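You operate a simulated robot arm through the tools that you are given. There is no shell and no other tool.

You are at the controls of a simulated robot arm. One attempt, no reset.

TASK
Set the sliding rail back to FULL and run the waiting tote in.
Fine: clamp the rail before you start, and stop the line after.
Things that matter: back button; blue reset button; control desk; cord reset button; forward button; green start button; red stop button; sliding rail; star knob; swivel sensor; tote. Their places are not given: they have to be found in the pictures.

Only the result counts: the job must be done as asked and must still hold three seconds after the hand-in. Knocking over, shifting, dropping, spilling or breaking anything else fails it.

THE ROBOT
A 7-joint arm with a two-finger parallel gripper, fixed in place. Base frame: the origin is on the floor under the middle of its stand, x ahead of it, y to its left, z up. Units: m, rad, N and s.
It reaches about 1.479 m from its shoulder. Its first joint turns from -2.897 to 2.897 rad. Payload 4.4 kg.
The TCP is the grasp point between the finger pads, 0.023 m short of the fingertips. In the tool frame z runs along the fingers and y along their closing line. The gripper opens to 0.094 m. The fingers are 0.038 m wide and 0.01 m thick; the gripper's body (0.054 by 0.096 m) begins 0.039 m behind the TCP.
Orientation is told as [roll, pitch, yaw] about the base's x, y, z axes, in that order, counted from this pose: with the fingers straight down and closing along the base's y, the tool's x points along the base's -x, its y along +y and its z along -z.

THE INTERFACE
- The arm moves only by the tool apply_moves. Its argument "commands" is a list of rows, each an object of numbers (a shift or turn left out is 0, a gripper value left out holds the last): "wx", "wy", "wz": the turn, a rotation vector about the tool's x, y, z in rad; "tx", "ty", "tz": the shift along the tool's x, y, z in m; "hand": the closure in counts, from 0 (fully open) to 255 (shut). In form: [{"wx": .., "wy": .., "wz": .., "tx": .., "ty": .., "tz": .., "hand": ..}, ...]. A call has 1 to 20 rows; each row shifts and turns the commanded pose from where the row before left it, along the tool's axes as they then stand. Rows are played at 5 a second. More than 0.05 m and 0.15 rad between two rows, or a gripper value outside its range, and nothing of the call is played. Where a pose cannot be reached the arm comes as near as it can. A force on the tool above 90 N (or 10 N above the force at the start of the call, whichever is more), or a blocked arm, ends the call early, and 0.2 s more pass. Each finger travels about 0.072 m/s and halts on what it meets, pressing with about 27 N; the grip force reading is that of the motor and also rises with nothing between the fingers. The clock runs only during rows and for 0.2 s after the last one: add rows that do not move to give the fingers time. The reply holds the time, the measured pose of the TCP, the force on the tool along the base axes, the opening and the grip force, in the units named above and with some noise, with the torque about the TCP (base axes, N m) and any sound that the robot's microphone picked up.
- Cameras (640 x 400 px; columns grow to the right, rows downward): "scene" is fixed at [0.3895, -0.4997, 1.5153]; the picture's right is [0.72, -0.69, 0.00], its down [-0.45, -0.47, -0.76] and it looks along [0.52, 0.55, -0.65] (base axes); focal length 271 px, centre (320, 200). "wrist" rides on the gripper at [0.086, 0.016, -0.075] in the tool frame; the picture's right is [-0.18, 0.98, 0.00], its down [-0.58, -0.11, -0.81] and it looks along [-0.79, -0.15, 0.59] (tool axes); focal length 243 px, centre (320, 200).
- capture(camera): a new picture of that camera. The clock stands still meanwhile.
- measure_at(camera, pixels): for up to 12 pixels [column, row] of the newest picture of that camera ("zoom" is the newest enlarged one), the place [x, y, z] in the base frame of the surface seen there, good to about 0.003 m, but the place of the scene camera against the robot may be out by one fixed shift of up to 0.025 m in any direction. The clock stands still meanwhile.
- zoom(camera, box): a new picture of the part [left, top, right, bottom] of that camera's present view, enlarged. The clock stands still meanwhile.
- sign_off(): hands the job in; it is judged then, once.

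Leave the gripper open and the arm clear of the work at the hand-in unless told otherwise.

The tools are called after "Call:" as a command line: name --argument value ..., lists and objects as JSON in quotes. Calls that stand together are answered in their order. apply_moves: Moves the arm, as the interface text tells. Its arguments: {"type":"object","properties":{"commands":{"type":"array","items":{"type":"object","properties":{"wx":{"type":"number"},"wy":{"type":"number"},"wz":{"type":"number"},"tx":{"type":"number"},"ty":{"type":"number"},"tz":{"type":"number"},"hand":{"type":"number"}}}}},"required":["commands"]} The other tools are called the same way: capture (camera) takes a picture; measure_at (camera, pixels) gives the place of the surface under pixels of a picture; zoom (camera, box) takes an enlarged picture of a part of a camera's view; sign_off () hands the job in.

At the start:

```text
time: 0.0
position: [0.697, 0.0079, 1.3192]
tcp_rot: [0.0, 0.0, 0.001]
wrist_force: [-0.5, -0.3, 0.1]
wrist_torque: [0.01, 0.02, -0.05]
width: 0.0938
grasp_force: 0.0
```

scene: 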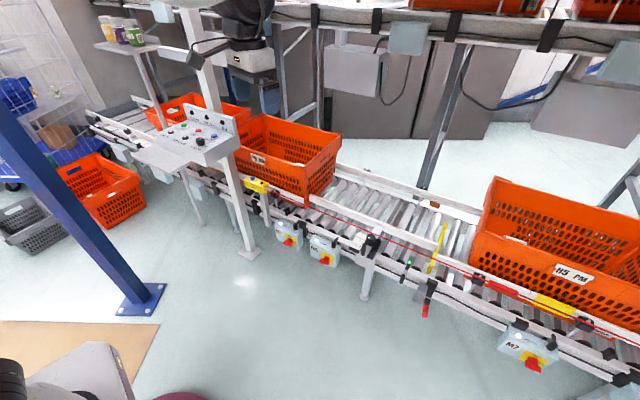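
wrist: 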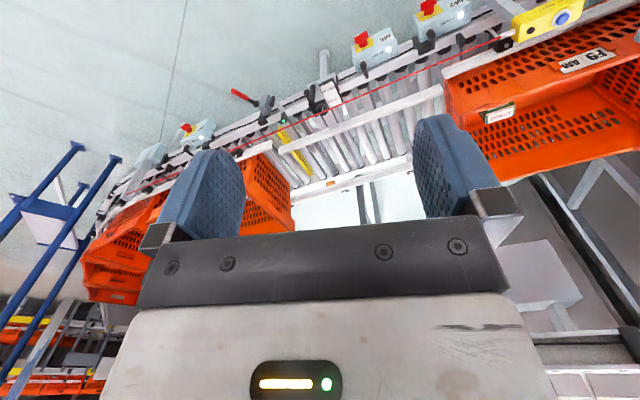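

I see a roller conveyor running across the scene, a control desk around (200,130), a yellow box at (255,185), and a rail with a yellow mark near (440,250). I'll zoom in on the main parts before moving anything.

Call:
zoom --camera "scene" --box '[130, 80, 290, 180]'

Call:
zoom --camera "scene" --box '[340, 190, 500, 290]'

Call:
zoom --camera "scene" --box '[230, 160, 390, 260]'

Call:
zoom --camera "scene" --box '[400, 240, 640, 390]'

```text
4.00 times, centred on (210, 130) of scene
```

zoom: 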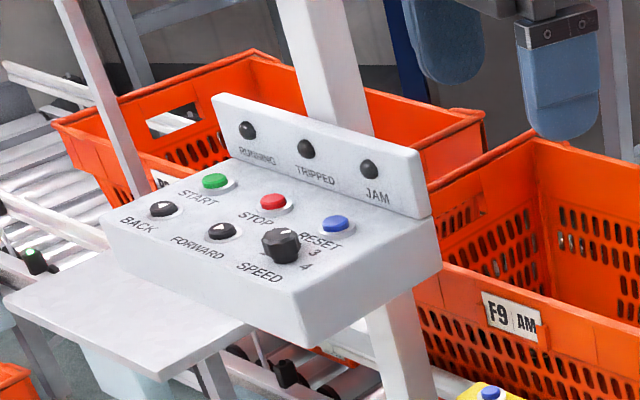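

```text
4.00 times, centred on (420, 240) of scene
```

zoom: 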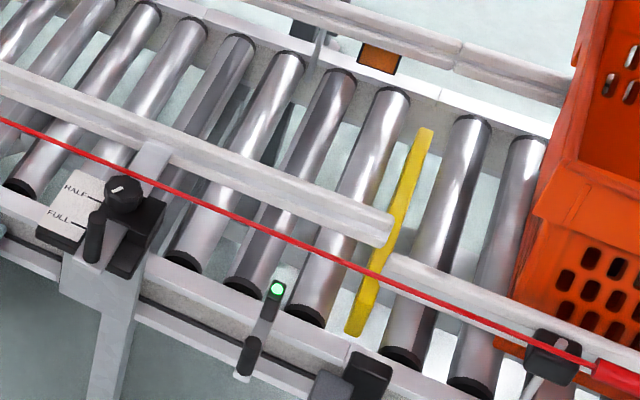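

```text
4.00 times, centred on (310, 210) of scene
```

zoom: 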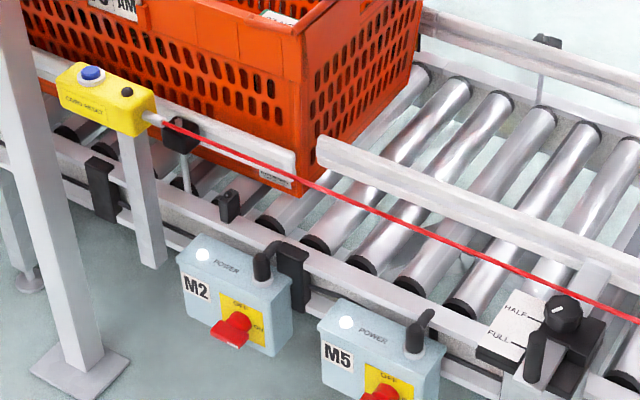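

```text
2.67 times, centred on (520, 315) of scene
```

zoom: 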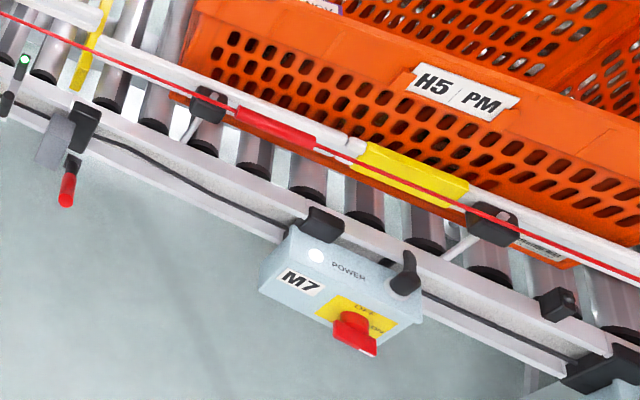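

The rail carriage with the HALF/FULL plate and the black knob is at about (371,240), and the desk has START, STOP, RESET, BACK, FORWARD and SPEED. I'll zoom closer on the knob, the sensor, the desk and the cord box.

Call:
zoom --camera "scene" --box '[342, 220, 406, 260]'

Call:
zoom --camera "scene" --box '[390, 245, 454, 285]'

Call:
zoom --camera "scene" --box '[152, 110, 248, 170]'

Call:
zoom --camera "scene" --box '[230, 165, 294, 205]'

```text
10.00 times, centred on (374, 240) of scene
```

zoom: 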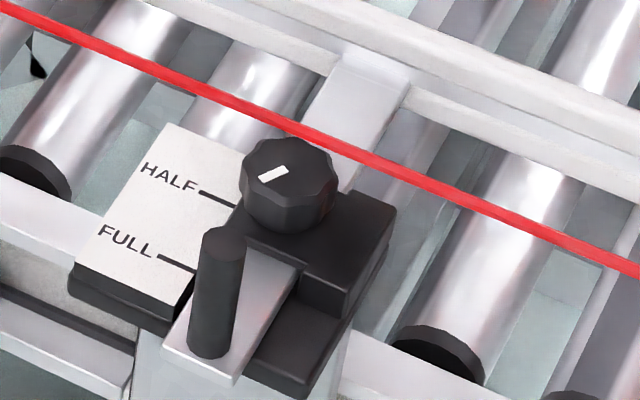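

```text
10.00 times, centred on (422, 265) of scene
```

zoom: 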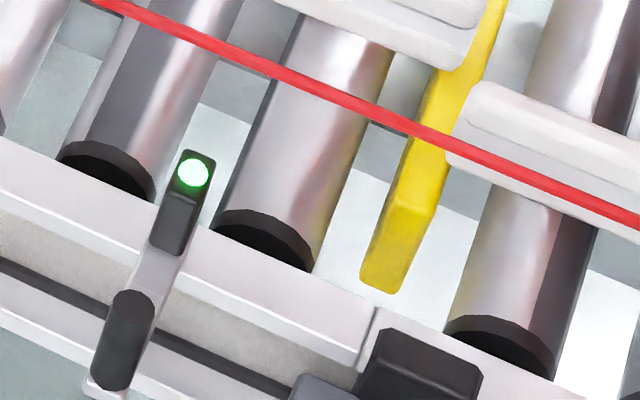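

```text
6.67 times, centred on (200, 140) of scene
```

zoom: 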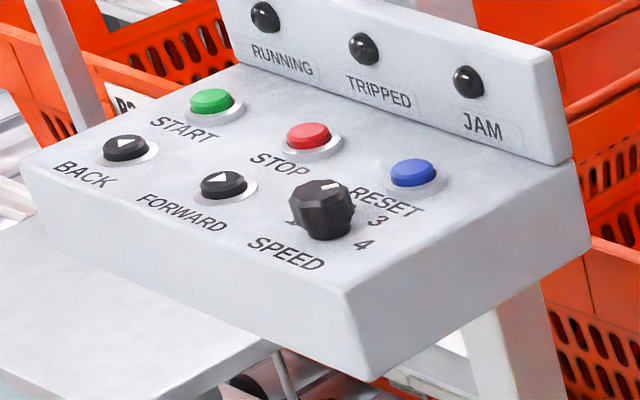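

```text
10.00 times, centred on (262, 185) of scene
```

zoom: 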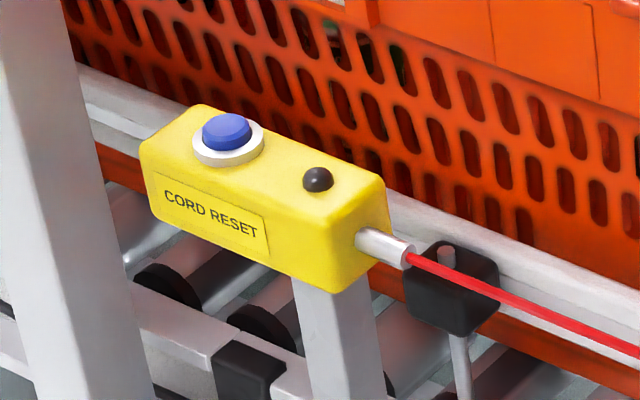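

Next I'll measure key points from the scene camera: knob top, handle post, scale marks, rail ends, tote corners, desk buttons, sensor and cord.

Call:
measure_at --camera "scene" --pixels '[[369, 236], [363, 245], [362, 253], [362, 239], [358, 245], [320, 197], [436, 246], [440, 254], [409, 262], [403, 278], [375, 238], [300, 198]]'

Call:
measure_at --camera "scene" --pixels '[[183, 125], [197, 130], [213, 136], [170, 132], [185, 137], [200, 139], [252, 178], [261, 183], [280, 191], [189, 112], [205, 117], [220, 122]]'

Call:
measure_at --camera "scene" --pixels '[[340, 135], [304, 205], [235, 160], [333, 175], [257, 117], [485, 180], [470, 268], [432, 270], [445, 225], [476, 214], [330, 180], [424, 310]]'

```text
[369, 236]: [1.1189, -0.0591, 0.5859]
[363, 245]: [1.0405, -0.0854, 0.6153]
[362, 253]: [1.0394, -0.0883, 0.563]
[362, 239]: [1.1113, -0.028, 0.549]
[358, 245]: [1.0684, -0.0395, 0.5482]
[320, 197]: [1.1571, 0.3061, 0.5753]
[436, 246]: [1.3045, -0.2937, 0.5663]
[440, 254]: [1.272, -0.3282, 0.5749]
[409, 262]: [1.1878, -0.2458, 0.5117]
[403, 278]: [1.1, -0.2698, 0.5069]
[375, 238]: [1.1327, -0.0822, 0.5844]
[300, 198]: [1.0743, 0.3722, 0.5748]
```

```text
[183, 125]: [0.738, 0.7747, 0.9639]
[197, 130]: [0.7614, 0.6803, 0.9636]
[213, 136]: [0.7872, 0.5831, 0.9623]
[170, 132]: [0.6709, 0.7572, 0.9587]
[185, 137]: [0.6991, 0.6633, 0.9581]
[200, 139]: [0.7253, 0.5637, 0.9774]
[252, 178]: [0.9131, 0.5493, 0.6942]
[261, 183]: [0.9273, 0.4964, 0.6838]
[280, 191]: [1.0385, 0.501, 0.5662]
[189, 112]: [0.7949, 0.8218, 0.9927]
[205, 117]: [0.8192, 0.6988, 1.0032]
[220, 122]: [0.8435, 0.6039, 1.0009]
```

```text
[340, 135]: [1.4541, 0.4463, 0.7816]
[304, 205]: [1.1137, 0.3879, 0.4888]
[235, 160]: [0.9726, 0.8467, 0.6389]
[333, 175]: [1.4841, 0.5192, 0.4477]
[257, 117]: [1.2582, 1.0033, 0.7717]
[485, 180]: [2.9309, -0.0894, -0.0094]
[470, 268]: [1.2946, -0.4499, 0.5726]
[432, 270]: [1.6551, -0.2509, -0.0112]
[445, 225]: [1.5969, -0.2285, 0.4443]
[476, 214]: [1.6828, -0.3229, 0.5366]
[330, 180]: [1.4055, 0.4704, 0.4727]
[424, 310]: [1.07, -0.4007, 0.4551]
```

The line runs roughly along (0.24,-0.97), so FULL is about 0.045 m outward, toward the robot. Before planning I need the position of the red cord near the knob, plus detail on the knob block, so I'll zoom there and measure.

Call:
zoom --camera "scene" --box '[350, 220, 398, 250]'

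```text
13.33 times, centred on (374, 235) of scene
```

zoom: 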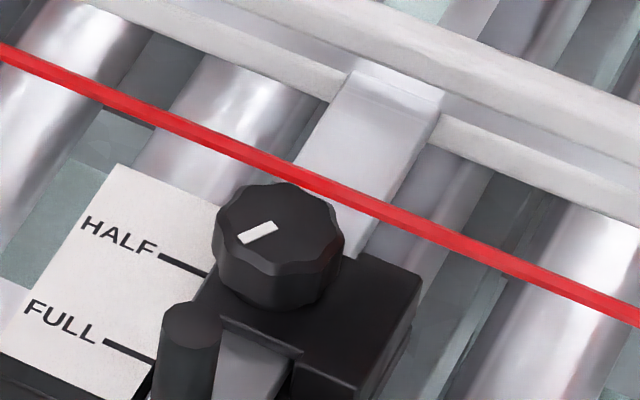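

Call:
measure_at --camera "zoom" --pixels '[[230, 150], [320, 186], [440, 235], [580, 290], [60, 77], [258, 232], [225, 205], [335, 240], [285, 190], [270, 245], [190, 320], [360, 300]]'

Call:
measure_at --camera "zoom" --pixels '[[190, 264], [130, 347], [300, 340], [240, 300], [270, 330], [245, 380], [380, 120], [350, 200], [400, 90], [120, 290], [320, 350], [400, 270]]'

```text
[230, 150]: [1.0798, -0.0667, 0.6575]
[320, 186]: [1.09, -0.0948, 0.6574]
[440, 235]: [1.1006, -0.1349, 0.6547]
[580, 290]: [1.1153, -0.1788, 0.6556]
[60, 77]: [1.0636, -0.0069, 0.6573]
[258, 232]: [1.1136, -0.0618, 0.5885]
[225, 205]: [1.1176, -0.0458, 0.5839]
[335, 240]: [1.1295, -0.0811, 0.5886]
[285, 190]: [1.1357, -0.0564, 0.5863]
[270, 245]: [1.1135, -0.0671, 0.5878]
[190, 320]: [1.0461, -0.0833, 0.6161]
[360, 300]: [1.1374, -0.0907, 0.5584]
```

```text
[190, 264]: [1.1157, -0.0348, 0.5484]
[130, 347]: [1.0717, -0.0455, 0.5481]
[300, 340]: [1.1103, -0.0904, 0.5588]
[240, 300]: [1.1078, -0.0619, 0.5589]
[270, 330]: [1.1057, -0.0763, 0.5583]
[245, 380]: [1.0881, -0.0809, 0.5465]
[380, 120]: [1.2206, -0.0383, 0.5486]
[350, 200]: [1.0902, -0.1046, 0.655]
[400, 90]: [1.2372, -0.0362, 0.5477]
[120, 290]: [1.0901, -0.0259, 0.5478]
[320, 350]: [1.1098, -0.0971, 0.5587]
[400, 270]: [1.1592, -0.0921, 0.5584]
```

The cord is at z≈0.657 and crosses about 0.037 m outward of the knob centre, so the gripper must stay clear of it. I'll check the gripper's shape in the scene, around (245,60), and look closely at the tote, the lane and the yellow bar.

Call:
zoom --camera "scene" --box '[180, 0, 308, 80]'

Call:
zoom --camera "scene" --box '[400, 180, 496, 240]'

Call:
zoom --camera "wrist" --box '[220, 60, 412, 180]'

Call:
zoom --camera "scene" --box '[440, 170, 640, 295]'

```text
5.00 times, centred on (244, 40) of scene
```

zoom: 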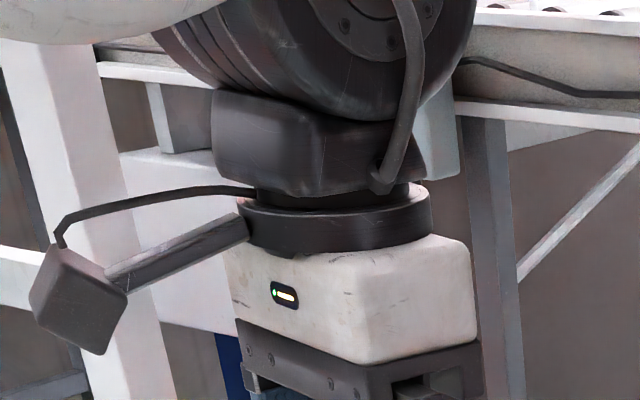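

```text
6.67 times, centred on (448, 210) of scene
```

zoom: 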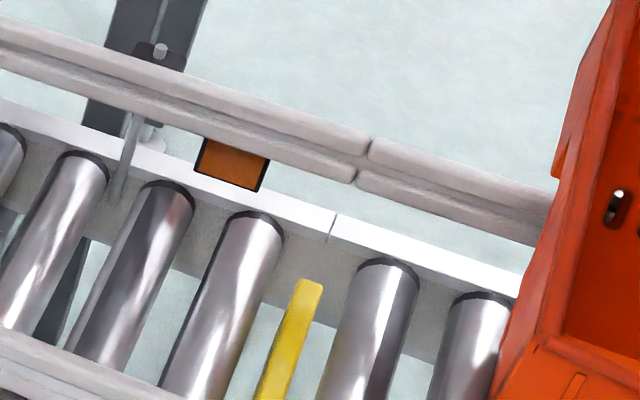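

```text
3.33 times, centred on (316, 120) of wrist
```

zoom: 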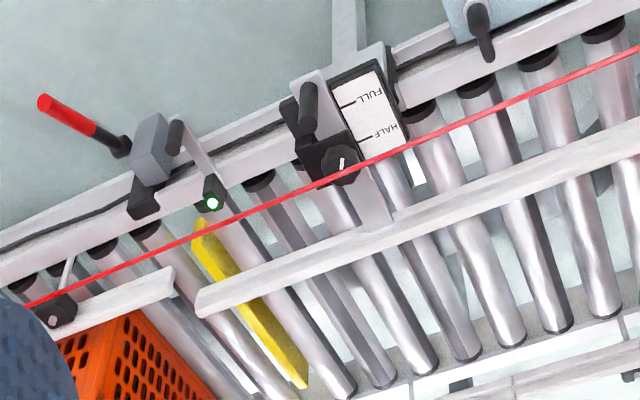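

```text
3.20 times, centred on (540, 232) of scene
```

zoom: 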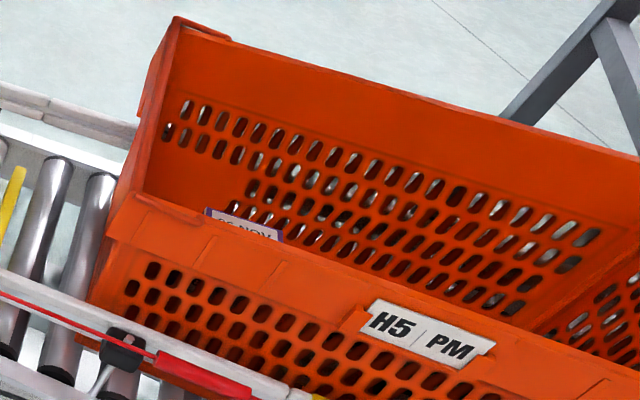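

The gripper has a camera on a side bracket, on its tool +x side. From the wrist view, the sensor with the green LED sits on a swivel arm with a black handle, and a separate red lever is beside it. I'll measure the yellow bar, sensor, reflector, far rails and totes.

Call:
measure_at --camera "scene" --pixels '[[428, 271], [433, 260], [443, 228], [435, 205], [409, 262], [407, 268], [401, 280], [424, 307], [431, 286], [420, 190], [470, 210], [400, 200]]'

Call:
capture --camera "wrist"

```text
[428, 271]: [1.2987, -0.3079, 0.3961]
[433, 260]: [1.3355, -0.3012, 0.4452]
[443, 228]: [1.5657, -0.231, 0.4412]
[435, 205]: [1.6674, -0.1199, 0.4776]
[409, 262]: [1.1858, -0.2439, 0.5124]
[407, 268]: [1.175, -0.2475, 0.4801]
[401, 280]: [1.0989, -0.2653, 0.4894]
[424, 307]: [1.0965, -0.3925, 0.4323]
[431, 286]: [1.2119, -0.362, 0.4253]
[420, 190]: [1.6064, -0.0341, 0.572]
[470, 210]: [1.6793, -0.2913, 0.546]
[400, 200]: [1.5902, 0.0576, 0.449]
```

```text
taken
```

wrist: 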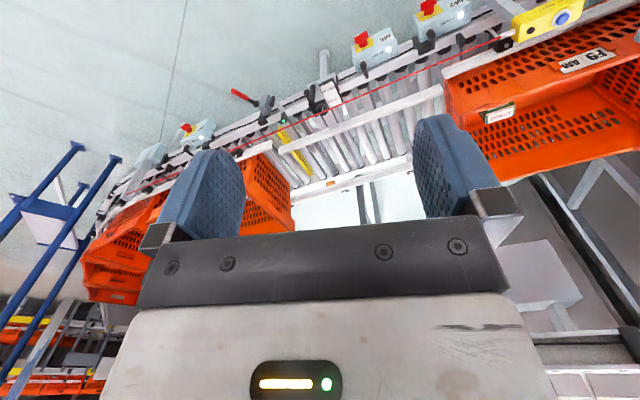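

The sensor, its arm and the reflector line up straight across the lane, and the LED is green, so the sensor looks aimed correctly. The yellow blade (z≈0.443) sits just below the roller tops. Next I'll bring the gripper to about (0.90,-0.02,0.90), well above the cord, to view the carriage with the wrist camera and check the scene camera's shift.

Call:
apply_moves --commands '[{"tx": -0.0203, "ty": -0.0028, "tz": 0.0419, "hand": 0}, {"tx": -0.0203, "ty": -0.0028, "tz": 0.0419}, {"tx": -0.0203, "ty": -0.0028, "tz": 0.0419}, {"tx": -0.0203, "ty": -0.0028, "tz": 0.0419}, {"tx": -0.0203, "ty": -0.0028, "tz": 0.0419}, {"tx": -0.0203, "ty": -0.0028, "tz": 0.0419}, {"tx": -0.0203, "ty": -0.0028, "tz": 0.0419}, {"tx": -0.0203, "ty": -0.0028, "tz": 0.0419}, {"tx": -0.0203, "ty": -0.0028, "tz": 0.0419}, {"tx": -0.0203, "ty": -0.0028, "tz": 0.0419}]'

Call:
capture --camera "wrist"

Call:
capture --camera "scene"

```text
time: 2.2
position: [0.9008, -0.0182, 0.8992]
tcp_rot: [0.001, -0.002, -0.001]
wrist_force: [0.8, -0.8, 0.6]
wrist_torque: [-0.01, 0.03, 0.01]
width: 0.0942
grasp_force: 0.0
```

```text
taken
```

wrist: 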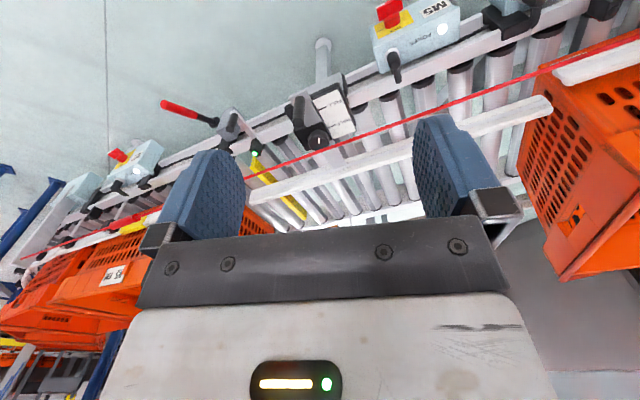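

```text
taken
```

scene: 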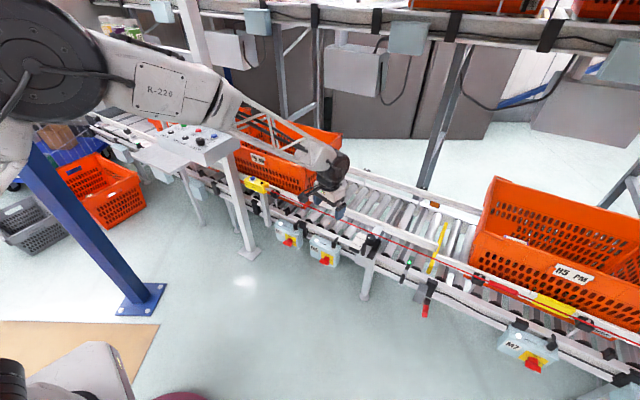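

The move went as commanded. The carriage is visible in the wrist view at about (318,120). I'll zoom in there and measure.

Call:
zoom --camera "wrist" --box '[272, 80, 368, 140]'

```text
6.67 times, centred on (320, 110) of wrist
```

zoom: 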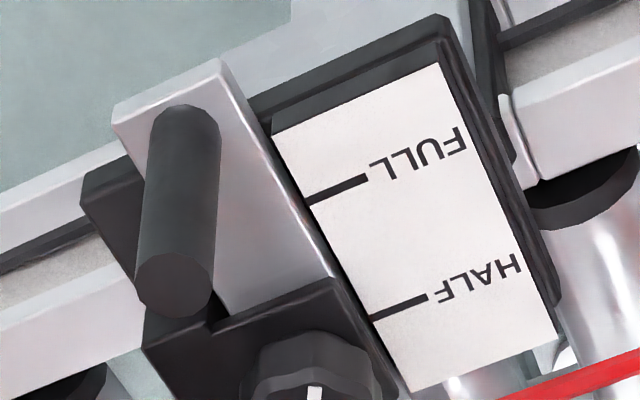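

Call:
zoom --camera "wrist" --box '[280, 100, 376, 160]'

Call:
measure_at --camera "wrist" --pixels '[[319, 141], [300, 122], [325, 108], [334, 127], [254, 153], [300, 156], [340, 143], [310, 133], [355, 165], [562, 80], [258, 145], [330, 108]]'

```text
6.67 times, centred on (328, 130) of wrist
```

zoom: 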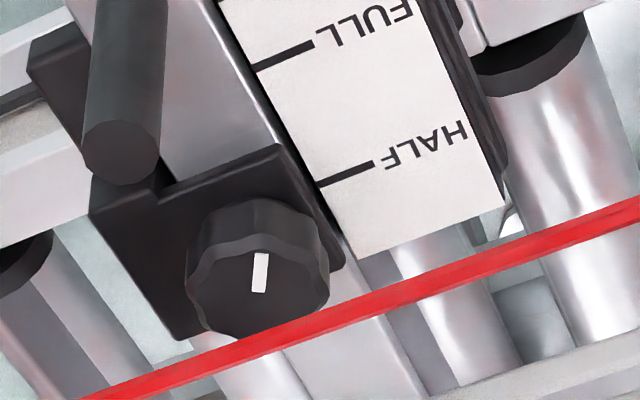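

```text
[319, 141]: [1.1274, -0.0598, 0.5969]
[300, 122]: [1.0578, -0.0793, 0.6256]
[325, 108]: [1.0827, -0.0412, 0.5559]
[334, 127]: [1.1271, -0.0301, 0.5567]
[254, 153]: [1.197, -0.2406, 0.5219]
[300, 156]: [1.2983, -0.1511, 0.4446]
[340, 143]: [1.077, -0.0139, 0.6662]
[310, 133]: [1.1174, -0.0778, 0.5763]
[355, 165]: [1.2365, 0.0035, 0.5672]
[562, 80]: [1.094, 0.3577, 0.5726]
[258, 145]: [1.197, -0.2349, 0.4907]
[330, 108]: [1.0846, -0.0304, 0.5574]
```

Wrist and scene readings differ by about (+0.010,+0.004,+0.009), which is the scene camera's fixed shift. I'll now measure the fine geometry from this wrist zoom.

Call:
measure_at --camera "zoom" --pixels '[[260, 270], [200, 250], [320, 260], [262, 322], [260, 205], [120, 155], [88, 150], [155, 155], [315, 45], [255, 66], [372, 165], [320, 184]]'

Call:
measure_at --camera "zoom" --pixels '[[120, 388], [300, 333], [450, 278], [600, 222], [130, 210], [280, 155], [335, 260], [190, 335], [220, 120], [130, 80], [60, 50], [310, 370]]'

```text
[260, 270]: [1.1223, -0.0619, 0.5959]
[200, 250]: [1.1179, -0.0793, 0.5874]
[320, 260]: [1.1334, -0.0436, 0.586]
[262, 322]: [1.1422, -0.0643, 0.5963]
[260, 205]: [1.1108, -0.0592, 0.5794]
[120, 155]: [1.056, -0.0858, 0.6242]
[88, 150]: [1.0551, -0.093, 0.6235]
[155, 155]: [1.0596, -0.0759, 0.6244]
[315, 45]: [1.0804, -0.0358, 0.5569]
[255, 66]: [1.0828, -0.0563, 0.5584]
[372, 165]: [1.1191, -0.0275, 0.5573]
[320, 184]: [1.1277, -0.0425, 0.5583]
```

```text
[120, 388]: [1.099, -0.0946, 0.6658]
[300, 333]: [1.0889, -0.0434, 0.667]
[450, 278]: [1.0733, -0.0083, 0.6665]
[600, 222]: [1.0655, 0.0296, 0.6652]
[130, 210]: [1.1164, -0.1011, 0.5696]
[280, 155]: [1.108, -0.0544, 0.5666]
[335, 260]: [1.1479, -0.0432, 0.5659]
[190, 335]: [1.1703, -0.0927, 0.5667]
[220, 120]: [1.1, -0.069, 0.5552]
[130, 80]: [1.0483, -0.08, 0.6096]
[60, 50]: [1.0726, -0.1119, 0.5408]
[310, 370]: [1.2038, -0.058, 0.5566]
```

The geometry in the true frame is:
- Knob: axis about (1.1265,-0.0615), z 0.566–0.597, diameter about 0.04.
- Cord: z≈0.666, 0.034 m outward of the knob.
- Handle post: about (1.0575,-0.085), top at 0.624.
- Slide distance from HALF to FULL: about 0.0435.

To keep the body off the cord I'll yaw by 0.241 and lean the gripper inward by 0.6 rad, with the fingers pointing outward and down. I'll do this high above the lane first.

Call:
apply_moves --commands '[{"wz": -0.1205}, {"wz": -0.1205}, {"tx": -0.0384, "ty": -0.0137, "tz": 0.007}, {"tx": -0.0384, "ty": -0.0137, "tz": 0.007}, {"tx": -0.0384, "ty": -0.0137, "tz": 0.007}, {"tx": -0.0384, "ty": -0.0137, "tz": 0.007}, {"tx": -0.0384, "ty": -0.0137, "tz": 0.007}, {"tx": -0.0384, "ty": -0.0137, "tz": 0.007}, {"tx": -0.0384, "ty": -0.0137, "tz": 0.007}, {"wy": 0.12}, {"wy": 0.12}, {"wy": 0.12}, {"wy": 0.12}, {"wy": 0.12}]'

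Call:
capture --camera "wrist"

Call:
capture --camera "scene"

```text
time: 5.2
position: [1.1845, -0.0483, 0.8518]
tcp_rot: [0.0, 0.603, 0.243]
wrist_force: [0.1, -0.6, 0.2]
wrist_torque: [0.02, -0.03, -0.01]
width: 0.094
grasp_force: 0.1
```

```text
taken
```

wrist: 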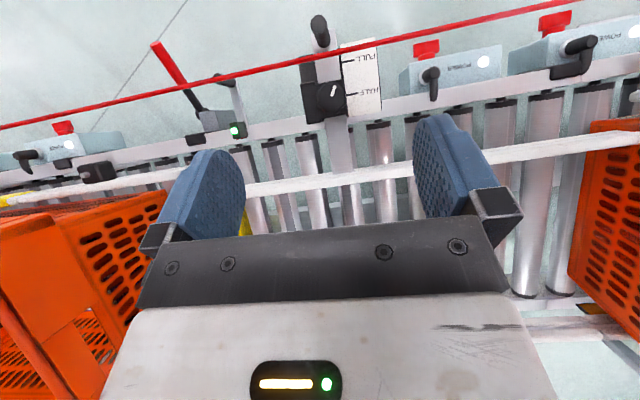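

```text
taken
```

scene: 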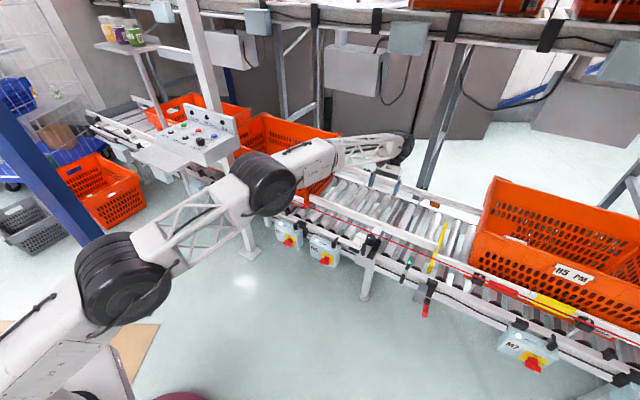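

The leaned pose was reached. I'll check how high the arm's links are above the line and the cord box before going lower, and zoom on the knob in the wrist view at about (328,98).

Call:
measure_at --camera "scene" --pixels '[[265, 180], [245, 205], [255, 212], [290, 195], [320, 180], [340, 165], [370, 160], [390, 165], [200, 225], [125, 265], [372, 178], [395, 187]]'

Call:
zoom --camera "wrist" --box '[280, 70, 376, 130]'

Call:
zoom --camera "scene" --box '[230, 130, 422, 250]'

```text
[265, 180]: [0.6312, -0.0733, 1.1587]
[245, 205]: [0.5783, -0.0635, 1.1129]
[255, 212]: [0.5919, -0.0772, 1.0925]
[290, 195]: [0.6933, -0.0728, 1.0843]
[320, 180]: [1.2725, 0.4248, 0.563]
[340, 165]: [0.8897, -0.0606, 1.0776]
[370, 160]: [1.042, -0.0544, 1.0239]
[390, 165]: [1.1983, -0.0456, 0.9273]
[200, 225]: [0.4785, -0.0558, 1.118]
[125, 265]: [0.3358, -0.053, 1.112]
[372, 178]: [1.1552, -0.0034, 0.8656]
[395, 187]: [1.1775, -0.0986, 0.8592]
```

```text
6.67 times, centred on (328, 100) of wrist
```

zoom: 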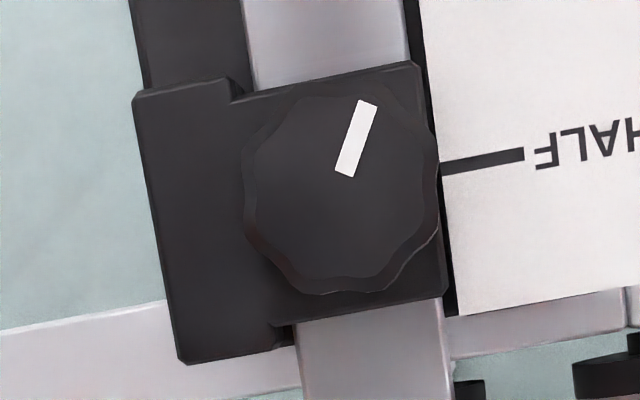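

```text
3.33 times, centred on (326, 190) of scene
```

zoom: 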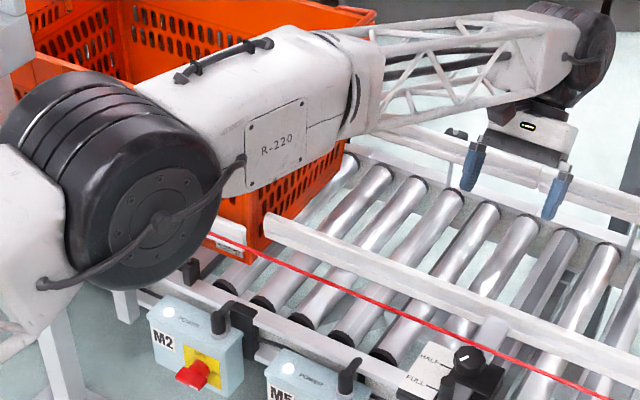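

The arm links are above z≈1.0, clear of everything. I'll measure the knob outline and the white mark in the latest wrist picture.

Call:
zoom --camera "wrist" --box '[280, 70, 376, 130]'

Call:
measure_at --camera "zoom" --pixels '[[346, 170], [366, 104], [342, 188], [255, 190], [425, 180], [340, 95], [345, 280], [140, 100], [180, 355], [415, 75], [440, 285], [445, 168]]'

Call:
measure_at --camera "wrist" --pixels '[[300, 65], [330, 57], [360, 49], [320, 22], [320, 45], [236, 131], [347, 62], [380, 60], [270, 73], [345, 92], [356, 58], [322, 30]]'

```text
6.67 times, centred on (328, 100) of wrist
```

zoom: 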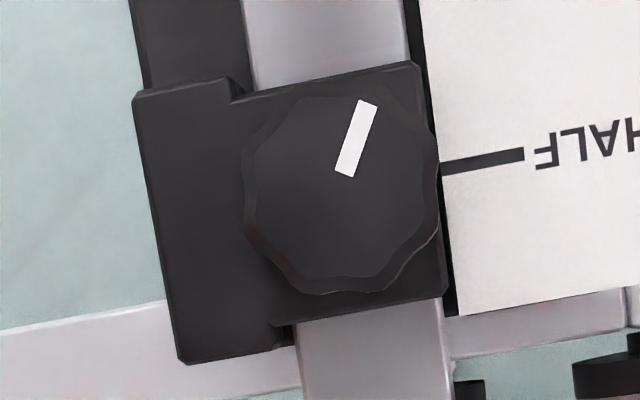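

```text
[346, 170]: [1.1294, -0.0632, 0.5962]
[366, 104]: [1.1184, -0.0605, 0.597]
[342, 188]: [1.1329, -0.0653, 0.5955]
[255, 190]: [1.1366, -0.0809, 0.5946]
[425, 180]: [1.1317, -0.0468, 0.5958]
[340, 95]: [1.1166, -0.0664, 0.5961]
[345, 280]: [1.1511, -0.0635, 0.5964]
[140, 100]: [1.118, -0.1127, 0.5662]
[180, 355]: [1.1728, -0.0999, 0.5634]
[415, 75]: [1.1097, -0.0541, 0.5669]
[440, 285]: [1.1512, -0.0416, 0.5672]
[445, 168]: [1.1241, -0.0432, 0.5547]
```

```text
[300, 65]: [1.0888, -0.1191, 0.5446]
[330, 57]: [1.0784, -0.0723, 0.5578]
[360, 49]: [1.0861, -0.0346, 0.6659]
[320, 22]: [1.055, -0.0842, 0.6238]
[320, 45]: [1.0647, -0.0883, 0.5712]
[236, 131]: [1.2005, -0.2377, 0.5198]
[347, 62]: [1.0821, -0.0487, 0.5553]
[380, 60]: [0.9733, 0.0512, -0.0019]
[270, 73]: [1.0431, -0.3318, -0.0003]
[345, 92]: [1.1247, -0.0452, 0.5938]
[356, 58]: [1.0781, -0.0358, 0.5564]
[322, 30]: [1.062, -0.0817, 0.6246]
```

The refined knob axis is about (1.133,-0.064) with its top at 0.596, and the white mark points roughly along −x. I'll lower to a pre-pose 0.11 m back along the tool axis, staying inward of the cord.

Call:
apply_moves --commands '[{"tx": -0.0246, "ty": -0.0007, "tz": 0.032}, {"tx": -0.0246, "ty": -0.0007, "tz": 0.032}, {"tx": -0.0246, "ty": -0.0007, "tz": 0.032}, {"tx": -0.0246, "ty": -0.0007, "tz": 0.032}]'

Call:
capture --camera "wrist"

Call:
zoom --camera "scene" --box '[310, 150, 438, 260]'

```text
time: 6.2
position: [1.1956, -0.0487, 0.6906]
tcp_rot: [-0.003, 0.596, 0.239]
wrist_force: [0.0, 0.3, 1.3]
wrist_torque: [0.02, -0.02, 0.05]
width: 0.0939
grasp_force: 0.0
```

```text
taken
```

wrist: 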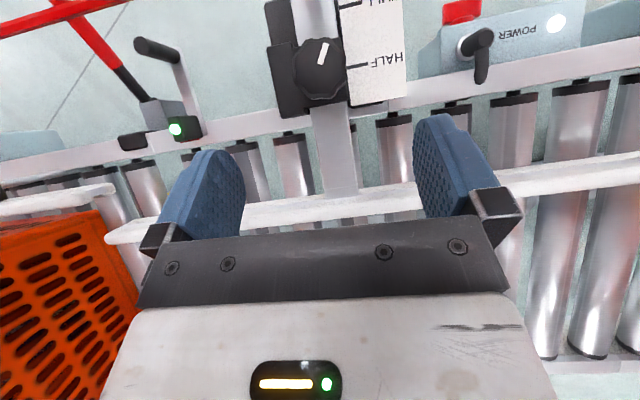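

```text
3.64 times, centred on (374, 205) of scene
```

zoom: 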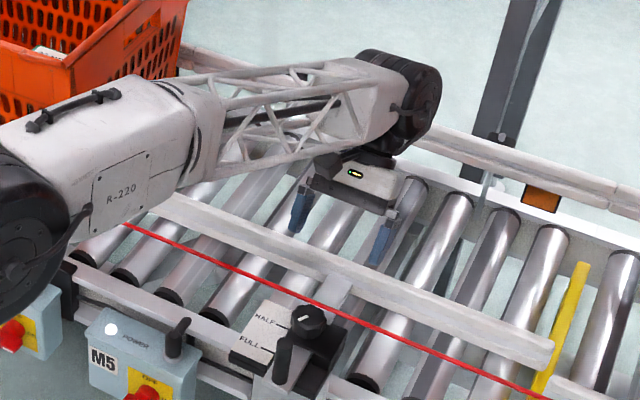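

The knob is at about (320,70) in this wrist view. I'll measure its top again from this closer distance.

Call:
zoom --camera "wrist" --box '[264, 25, 376, 95]'

Call:
measure_at --camera "wrist" --pixels '[[320, 60], [297, 65], [343, 62], [319, 40], [321, 90], [281, 46], [290, 115], [338, 40], [348, 100], [322, 52], [324, 44], [360, 65]]'

```text
5.71 times, centred on (320, 60) of wrist
```

zoom: 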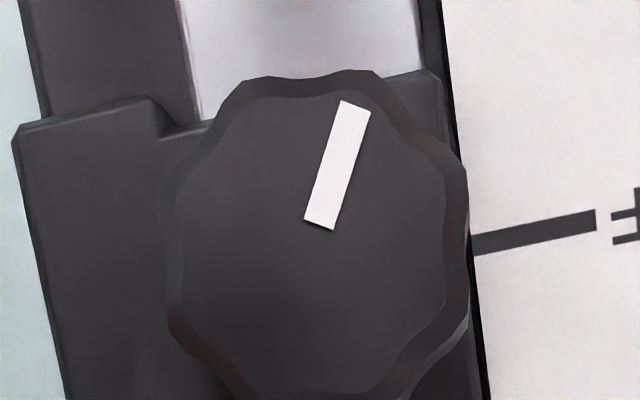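

```text
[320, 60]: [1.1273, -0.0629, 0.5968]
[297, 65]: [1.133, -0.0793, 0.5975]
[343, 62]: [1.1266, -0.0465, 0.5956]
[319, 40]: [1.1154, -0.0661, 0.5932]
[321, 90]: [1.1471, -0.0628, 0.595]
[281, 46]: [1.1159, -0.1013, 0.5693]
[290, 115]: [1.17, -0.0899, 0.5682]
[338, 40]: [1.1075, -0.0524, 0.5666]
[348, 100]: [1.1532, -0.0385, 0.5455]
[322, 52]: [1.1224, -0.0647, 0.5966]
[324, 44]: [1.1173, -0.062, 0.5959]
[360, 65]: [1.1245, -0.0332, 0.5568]
```

The knob centre is (1.131,-0.0635), its top is at 0.596, and the block top is about 0.568. I'll go in along the tool axis to TCP about (1.131,-0.0635,0.601) with the fingers open.

Call:
apply_moves --commands '[{"tx": 0.001, "ty": 0.0003, "tz": 0.035}, {"tx": 0.001, "ty": 0.0003, "tz": 0.035}, {"tx": 0.001, "ty": 0.0003, "tz": 0.025}, {"tx": 0.0008, "ty": 0.0002, "tz": 0.0164}, {}]'

Call:
capture --camera "wrist"

Call:
zoom --camera "scene" --box '[326, 190, 422, 250]'

```text
time: 7.4
position: [1.1275, -0.0631, 0.5985]
tcp_rot: [0.0, 0.602, 0.241]
wrist_force: [-0.4, -0.5, -0.1]
wrist_torque: [-0.01, 0.01, 0.01]
width: 0.094
grasp_force: 0.0
```

```text
taken
```

wrist: 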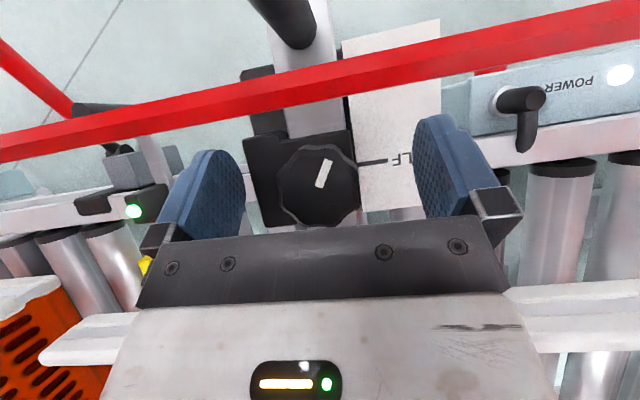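

```text
6.67 times, centred on (374, 220) of scene
```

zoom: 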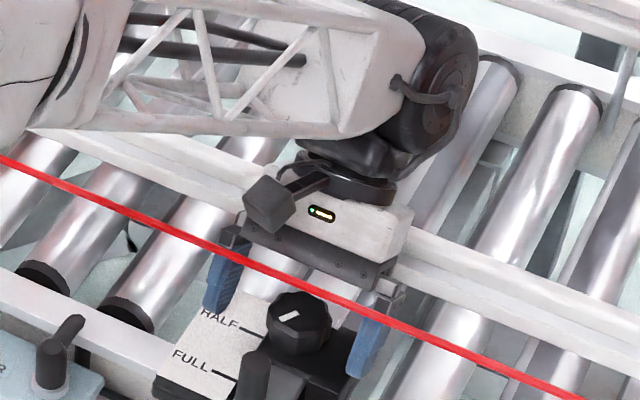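

The fingers straddle the knob with no contact force. I'll check the cord's distance from the camera and gripper in this view before closing.

Call:
measure_at --camera "wrist" --pixels '[[100, 125], [200, 108], [320, 83], [450, 55], [600, 25], [318, 185], [280, 185], [358, 180]]'

```text
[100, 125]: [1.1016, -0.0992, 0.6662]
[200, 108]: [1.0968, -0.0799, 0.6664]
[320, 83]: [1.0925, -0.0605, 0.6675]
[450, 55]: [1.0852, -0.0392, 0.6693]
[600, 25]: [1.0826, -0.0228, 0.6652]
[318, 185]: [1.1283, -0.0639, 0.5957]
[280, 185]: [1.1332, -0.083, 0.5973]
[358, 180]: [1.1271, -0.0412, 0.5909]
```

The cord is 0.037 m outward of the knob and parallel to the line, so there is room. I'll raise 2 mm to keep the fingertips off the block and close on the knob.

Call:
apply_moves --commands '[{"tz": -0.002}, {"hand": 255}, {}, {}, {}, {}]'

Call:
capture --camera "wrist"

```text
time: 8.8
position: [1.1295, -0.0655, 0.6011]
tcp_rot: [-0.002, 0.6, 0.239]
wrist_force: [23.6, -49.9, -9.5]
wrist_torque: [-0.62, -1.06, -0.19]
width: 0.0415
grasp_force: 45.2
```

```text
taken
```

wrist: 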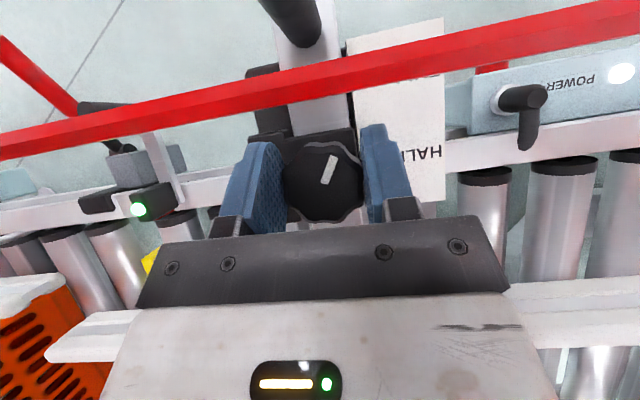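

The fingers hold the knob, but there is a side force of about 55 N toward −y, meaning I'm off-centre. I'll shift a few millimetres along −tool y to balance it.

Call:
apply_moves --commands '[{"ty": -0.002}, {}, {}]'

```text
time: 9.6
position: [1.1295, -0.0661, 0.6019]
tcp_rot: [-0.001, 0.6, 0.241]
wrist_force: [23.0, -40.1, -5.5]
wrist_torque: [-0.63, -0.37, -0.16]
width: 0.0414
grasp_force: 45.0
```

Call:
apply_moves --commands '[{"ty": -0.002}, {"ty": -0.002}, {}, {}]'

```text
time: 10.6
position: [1.1311, -0.0663, 0.6009]
tcp_rot: [0.002, 0.601, 0.243]
wrist_force: [-46.6, 33.5, 17.3]
wrist_torque: [0.33, 0.84, 0.2]
width: 0.0415
grasp_force: 45.0
```

Call:
apply_moves --commands '[{"ty": 0.002}, {}, {}]'

```text
time: 11.4
position: [1.1306, -0.0658, 0.6006]
tcp_rot: [0.001, 0.6, 0.242]
wrist_force: [-31.9, 48.1, 5.2]
wrist_torque: [0.74, 0.31, 0.2]
width: 0.0417
grasp_force: 45.5
```

The force keeps swapping sides instead of settling, so I'll open the fingers, re-measure the knob and re-centre before gripping again.

Call:
apply_moves --commands '[{"hand": 60}, {}, {}]'

Call:
capture --camera "wrist"

Call:
zoom --camera "wrist" --box '[240, 110, 400, 210]'

```text
time: 12.2
position: [1.131, -0.0679, 0.6008]
tcp_rot: [0.0, 0.6, 0.241]
wrist_force: [0.7, 0.3, -0.1]
wrist_torque: [0.0, 0.02, -0.02]
width: 0.0721
grasp_force: 0.2
```

```text
taken
```

wrist: 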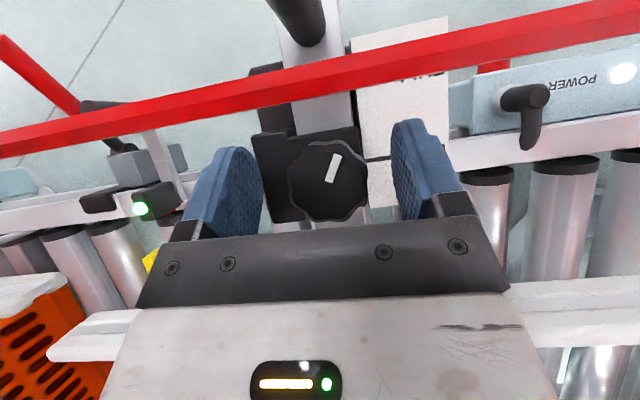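

```text
4.00 times, centred on (320, 160) of wrist
```

zoom: 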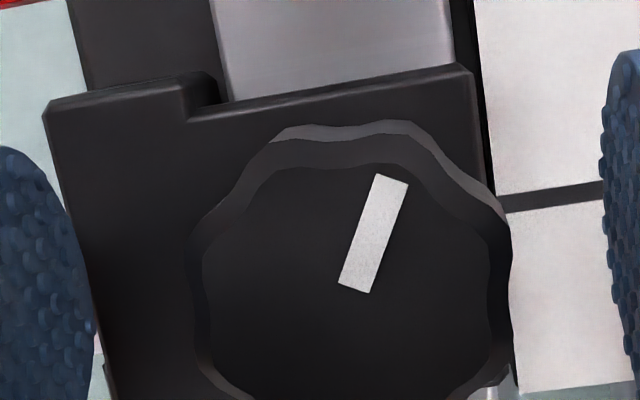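

With the fingers open the force is zero at y≈-0.067, and the balance point lies between my two tries. I'll shift +1 mm along tool y and close again.

Call:
apply_moves --commands '[{"ty": 0.001}, {"hand": 255}, {}, {}, {}]'

```text
time: 13.4
position: [1.129, -0.0668, 0.6006]
tcp_rot: [0.0, 0.601, 0.242]
wrist_force: [-10.7, 18.0, 4.6]
wrist_torque: [-0.01, 0.84, 0.1]
width: 0.0413
grasp_force: 44.8
```

The force is much smaller now, about 20 N. I'll try a small counter-clockwise turn about the vertical knob axis (loosening), 0.3 rad in small rows.

Call:
apply_moves --commands '[{"wx": 0.0565, "wz": -0.0825}, {"wx": 0.0565, "wz": -0.0825}, {"wx": 0.0565, "wz": -0.0825}, {}]'

Call:
capture --camera "wrist"

Call:
zoom --camera "scene" --box '[326, 190, 422, 250]'

```text
time: 14.4
position: [1.1311, -0.0661, 0.6013]
tcp_rot: [0.001, 0.601, 0.543]
wrist_force: [-2.6, 13.1, -7.9]
wrist_torque: [0.6, -1.19, 0.07]
width: 0.0414
grasp_force: 45.0
```

```text
taken
```

wrist: 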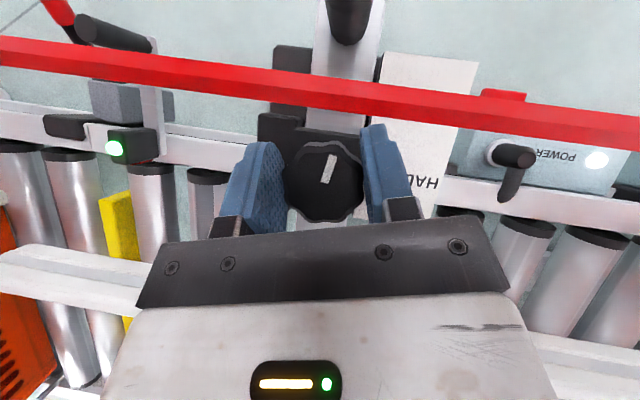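

```text
6.67 times, centred on (374, 220) of scene
```

zoom: 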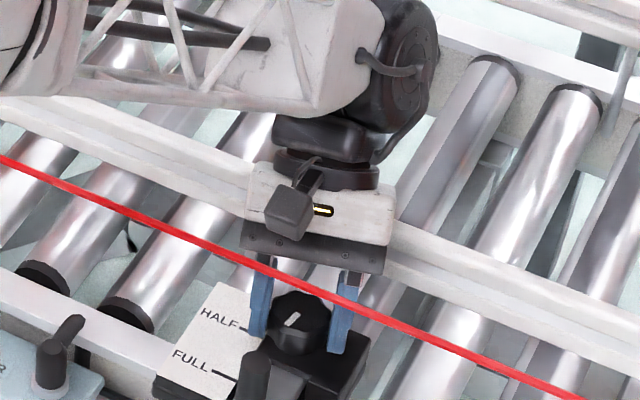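

The knob turned with the gripper; the mark keeps the same angle relative to the fingers. I'll continue counter-clockwise by another 0.3 rad while watching the cord clearance.

Call:
apply_moves --commands '[{"wx": 0.0565, "wz": -0.0825}, {"wx": 0.0565, "wz": -0.0825}, {"wx": 0.0565, "wz": -0.0825}, {}]'

Call:
capture --camera "wrist"

Call:
zoom --camera "scene" --box '[326, 190, 422, 250]'

```text
time: 15.4
position: [1.1311, -0.0682, 0.6018]
tcp_rot: [-0.002, 0.596, 0.842]
wrist_force: [42.1, -13.7, -16.4]
wrist_torque: [0.09, -0.69, -0.16]
width: 0.0415
grasp_force: 45.2
```

```text
taken
```

wrist: 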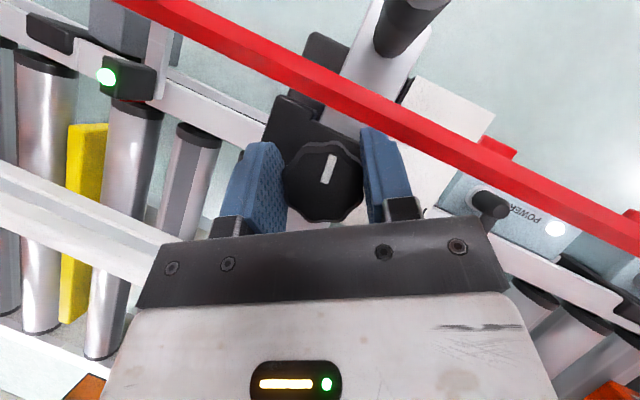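

```text
6.67 times, centred on (374, 220) of scene
```

zoom: 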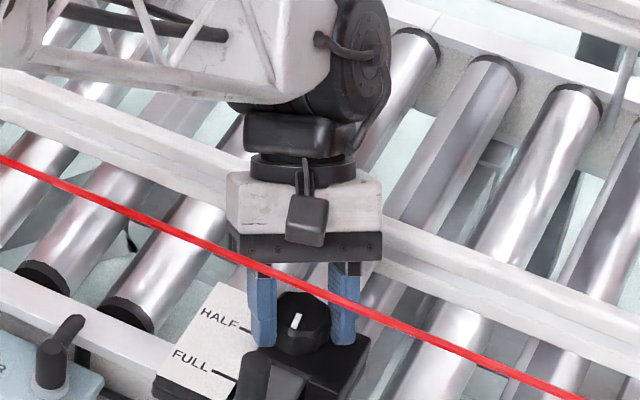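

About 0.6 rad turned so far with low torque. While still gripping, I'll pull outward by 4 mm to see whether the carriage is already free.

Call:
apply_moves --commands '[{"tx": 0.0014, "ty": 0.0011, "tz": 0.0009}, {"tx": 0.0014, "ty": 0.0011, "tz": 0.0009}, {}]'

Call:
zoom --camera "scene" --box '[342, 220, 406, 260]'

```text
time: 15.8
position: [1.1301, -0.0698, 0.6012]
tcp_rot: [-0.005, 0.596, 0.84]
wrist_force: [15.5, -4.9, -10.7]
wrist_torque: [0.16, -0.82, -0.08]
width: 0.0421
grasp_force: 45.0
stopped in row 2: the force on the tool passed its limit at 92 N (the readings are from after the stop); the commanded pose is now the measured one
```

```text
10.00 times, centred on (374, 240) of scene
```

zoom: 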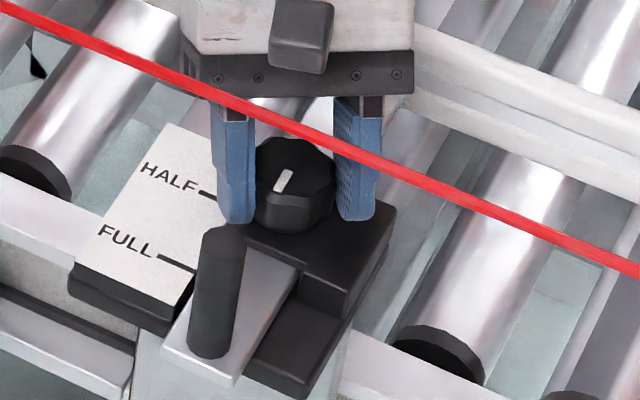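

The force passed 90 N without moving the carriage, so it is still clamped. I'll open, swing back by 1.2 rad about the knob axis to the other side, and regrip for more turning.

Call:
apply_moves --commands '[{"hand": 60}, {}, {"tx": -0.0015, "ty": 0.002, "tz": -0.001}, {"wx": -0.0678, "wz": 0.099}, {"wx": -0.0678, "wz": 0.099}, {"wx": -0.0678, "wz": 0.099}, {"wx": -0.0678, "wz": 0.099}, {"wx": -0.0678, "wz": 0.099}, {"wx": -0.0678, "wz": 0.099}, {"wx": -0.0678, "wz": 0.099}, {"wx": -0.0678, "wz": 0.099}, {"wx": -0.0678, "wz": 0.099}, {"wx": -0.0678, "wz": 0.099}, {}]'

Call:
capture --camera "wrist"

Call:
zoom --camera "scene" --box '[326, 190, 422, 250]'

```text
time: 18.9
position: [1.1297, -0.0663, 0.602]
tcp_rot: [0.0, 0.598, -0.357]
wrist_force: [0.0, -0.3, 0.0]
wrist_torque: [0.04, 0.0, 0.01]
width: 0.072
grasp_force: 0.0
```

```text
taken
```

wrist: 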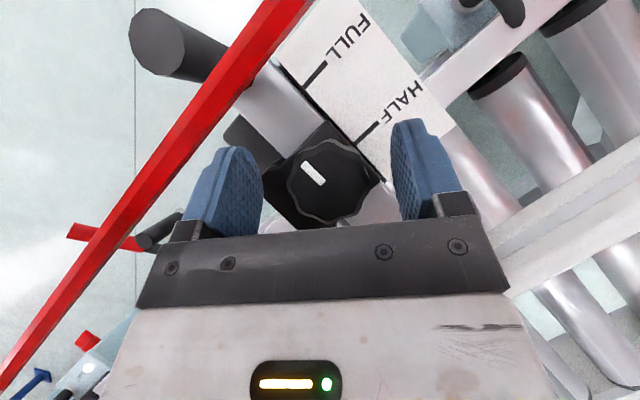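

```text
6.67 times, centred on (374, 220) of scene
```

zoom: 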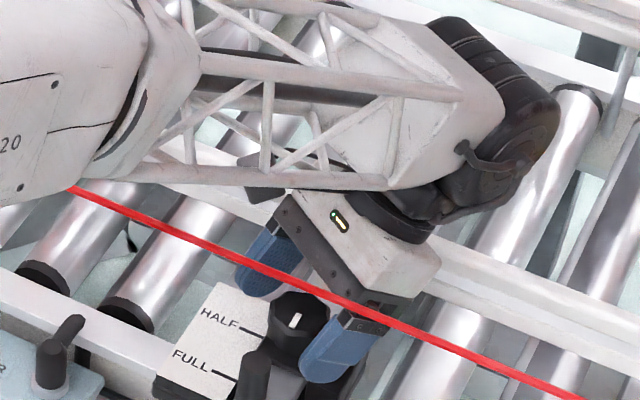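

The fingers are nicely centred on the knob at (328,185). I'll close and turn counter-clockwise again by 1.2 rad.

Call:
apply_moves --commands '[{"hand": 255}, {}, {}, {}, {"wx": 0.0565, "wz": -0.0825}, {"wx": 0.0565, "wz": -0.0825}, {"wx": 0.0565, "wz": -0.0825}, {"wx": 0.0565, "wz": -0.0825}, {"wx": 0.0565, "wz": -0.0825}, {"wx": 0.0565, "wz": -0.0825}, {}]'

Call:
capture --camera "wrist"

```text
time: 21.2
position: [1.1304, -0.0658, 0.6038]
tcp_rot: [-0.004, 0.596, 0.244]
wrist_force: [-15.5, 38.0, 11.6]
wrist_torque: [0.7, 1.42, 0.19]
width: 0.0417
grasp_force: 45.3
```

```text
taken
```

wrist: 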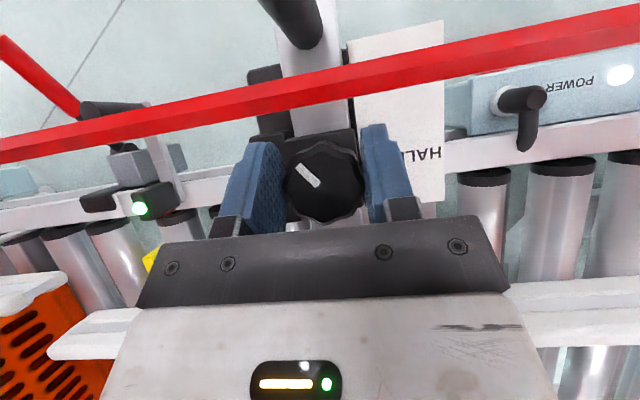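

The knob keeps turning, about 1.2 rad total. I'll continue another 0.55 rad.

Call:
apply_moves --commands '[{"wx": 0.0565, "wz": -0.0825}, {"wx": 0.0565, "wz": -0.0825}, {"wx": 0.0565, "wz": -0.0825}, {"wx": 0.0565, "wz": -0.0825}, {"wx": 0.0565, "wz": -0.0825}, {"wx": 0.0283, "wz": -0.0412}, {}]'

Call:
capture --camera "wrist"

```text
time: 22.9
position: [1.1309, -0.0697, 0.6044]
tcp_rot: [-0.006, 0.598, 0.788]
wrist_force: [55.9, -36.5, -12.2]
wrist_torque: [0.7, -1.01, -0.33]
width: 0.0422
grasp_force: 45.2
```

```text
taken
```

wrist: 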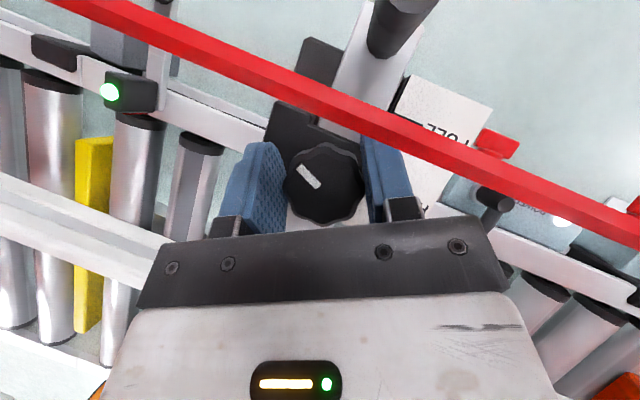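

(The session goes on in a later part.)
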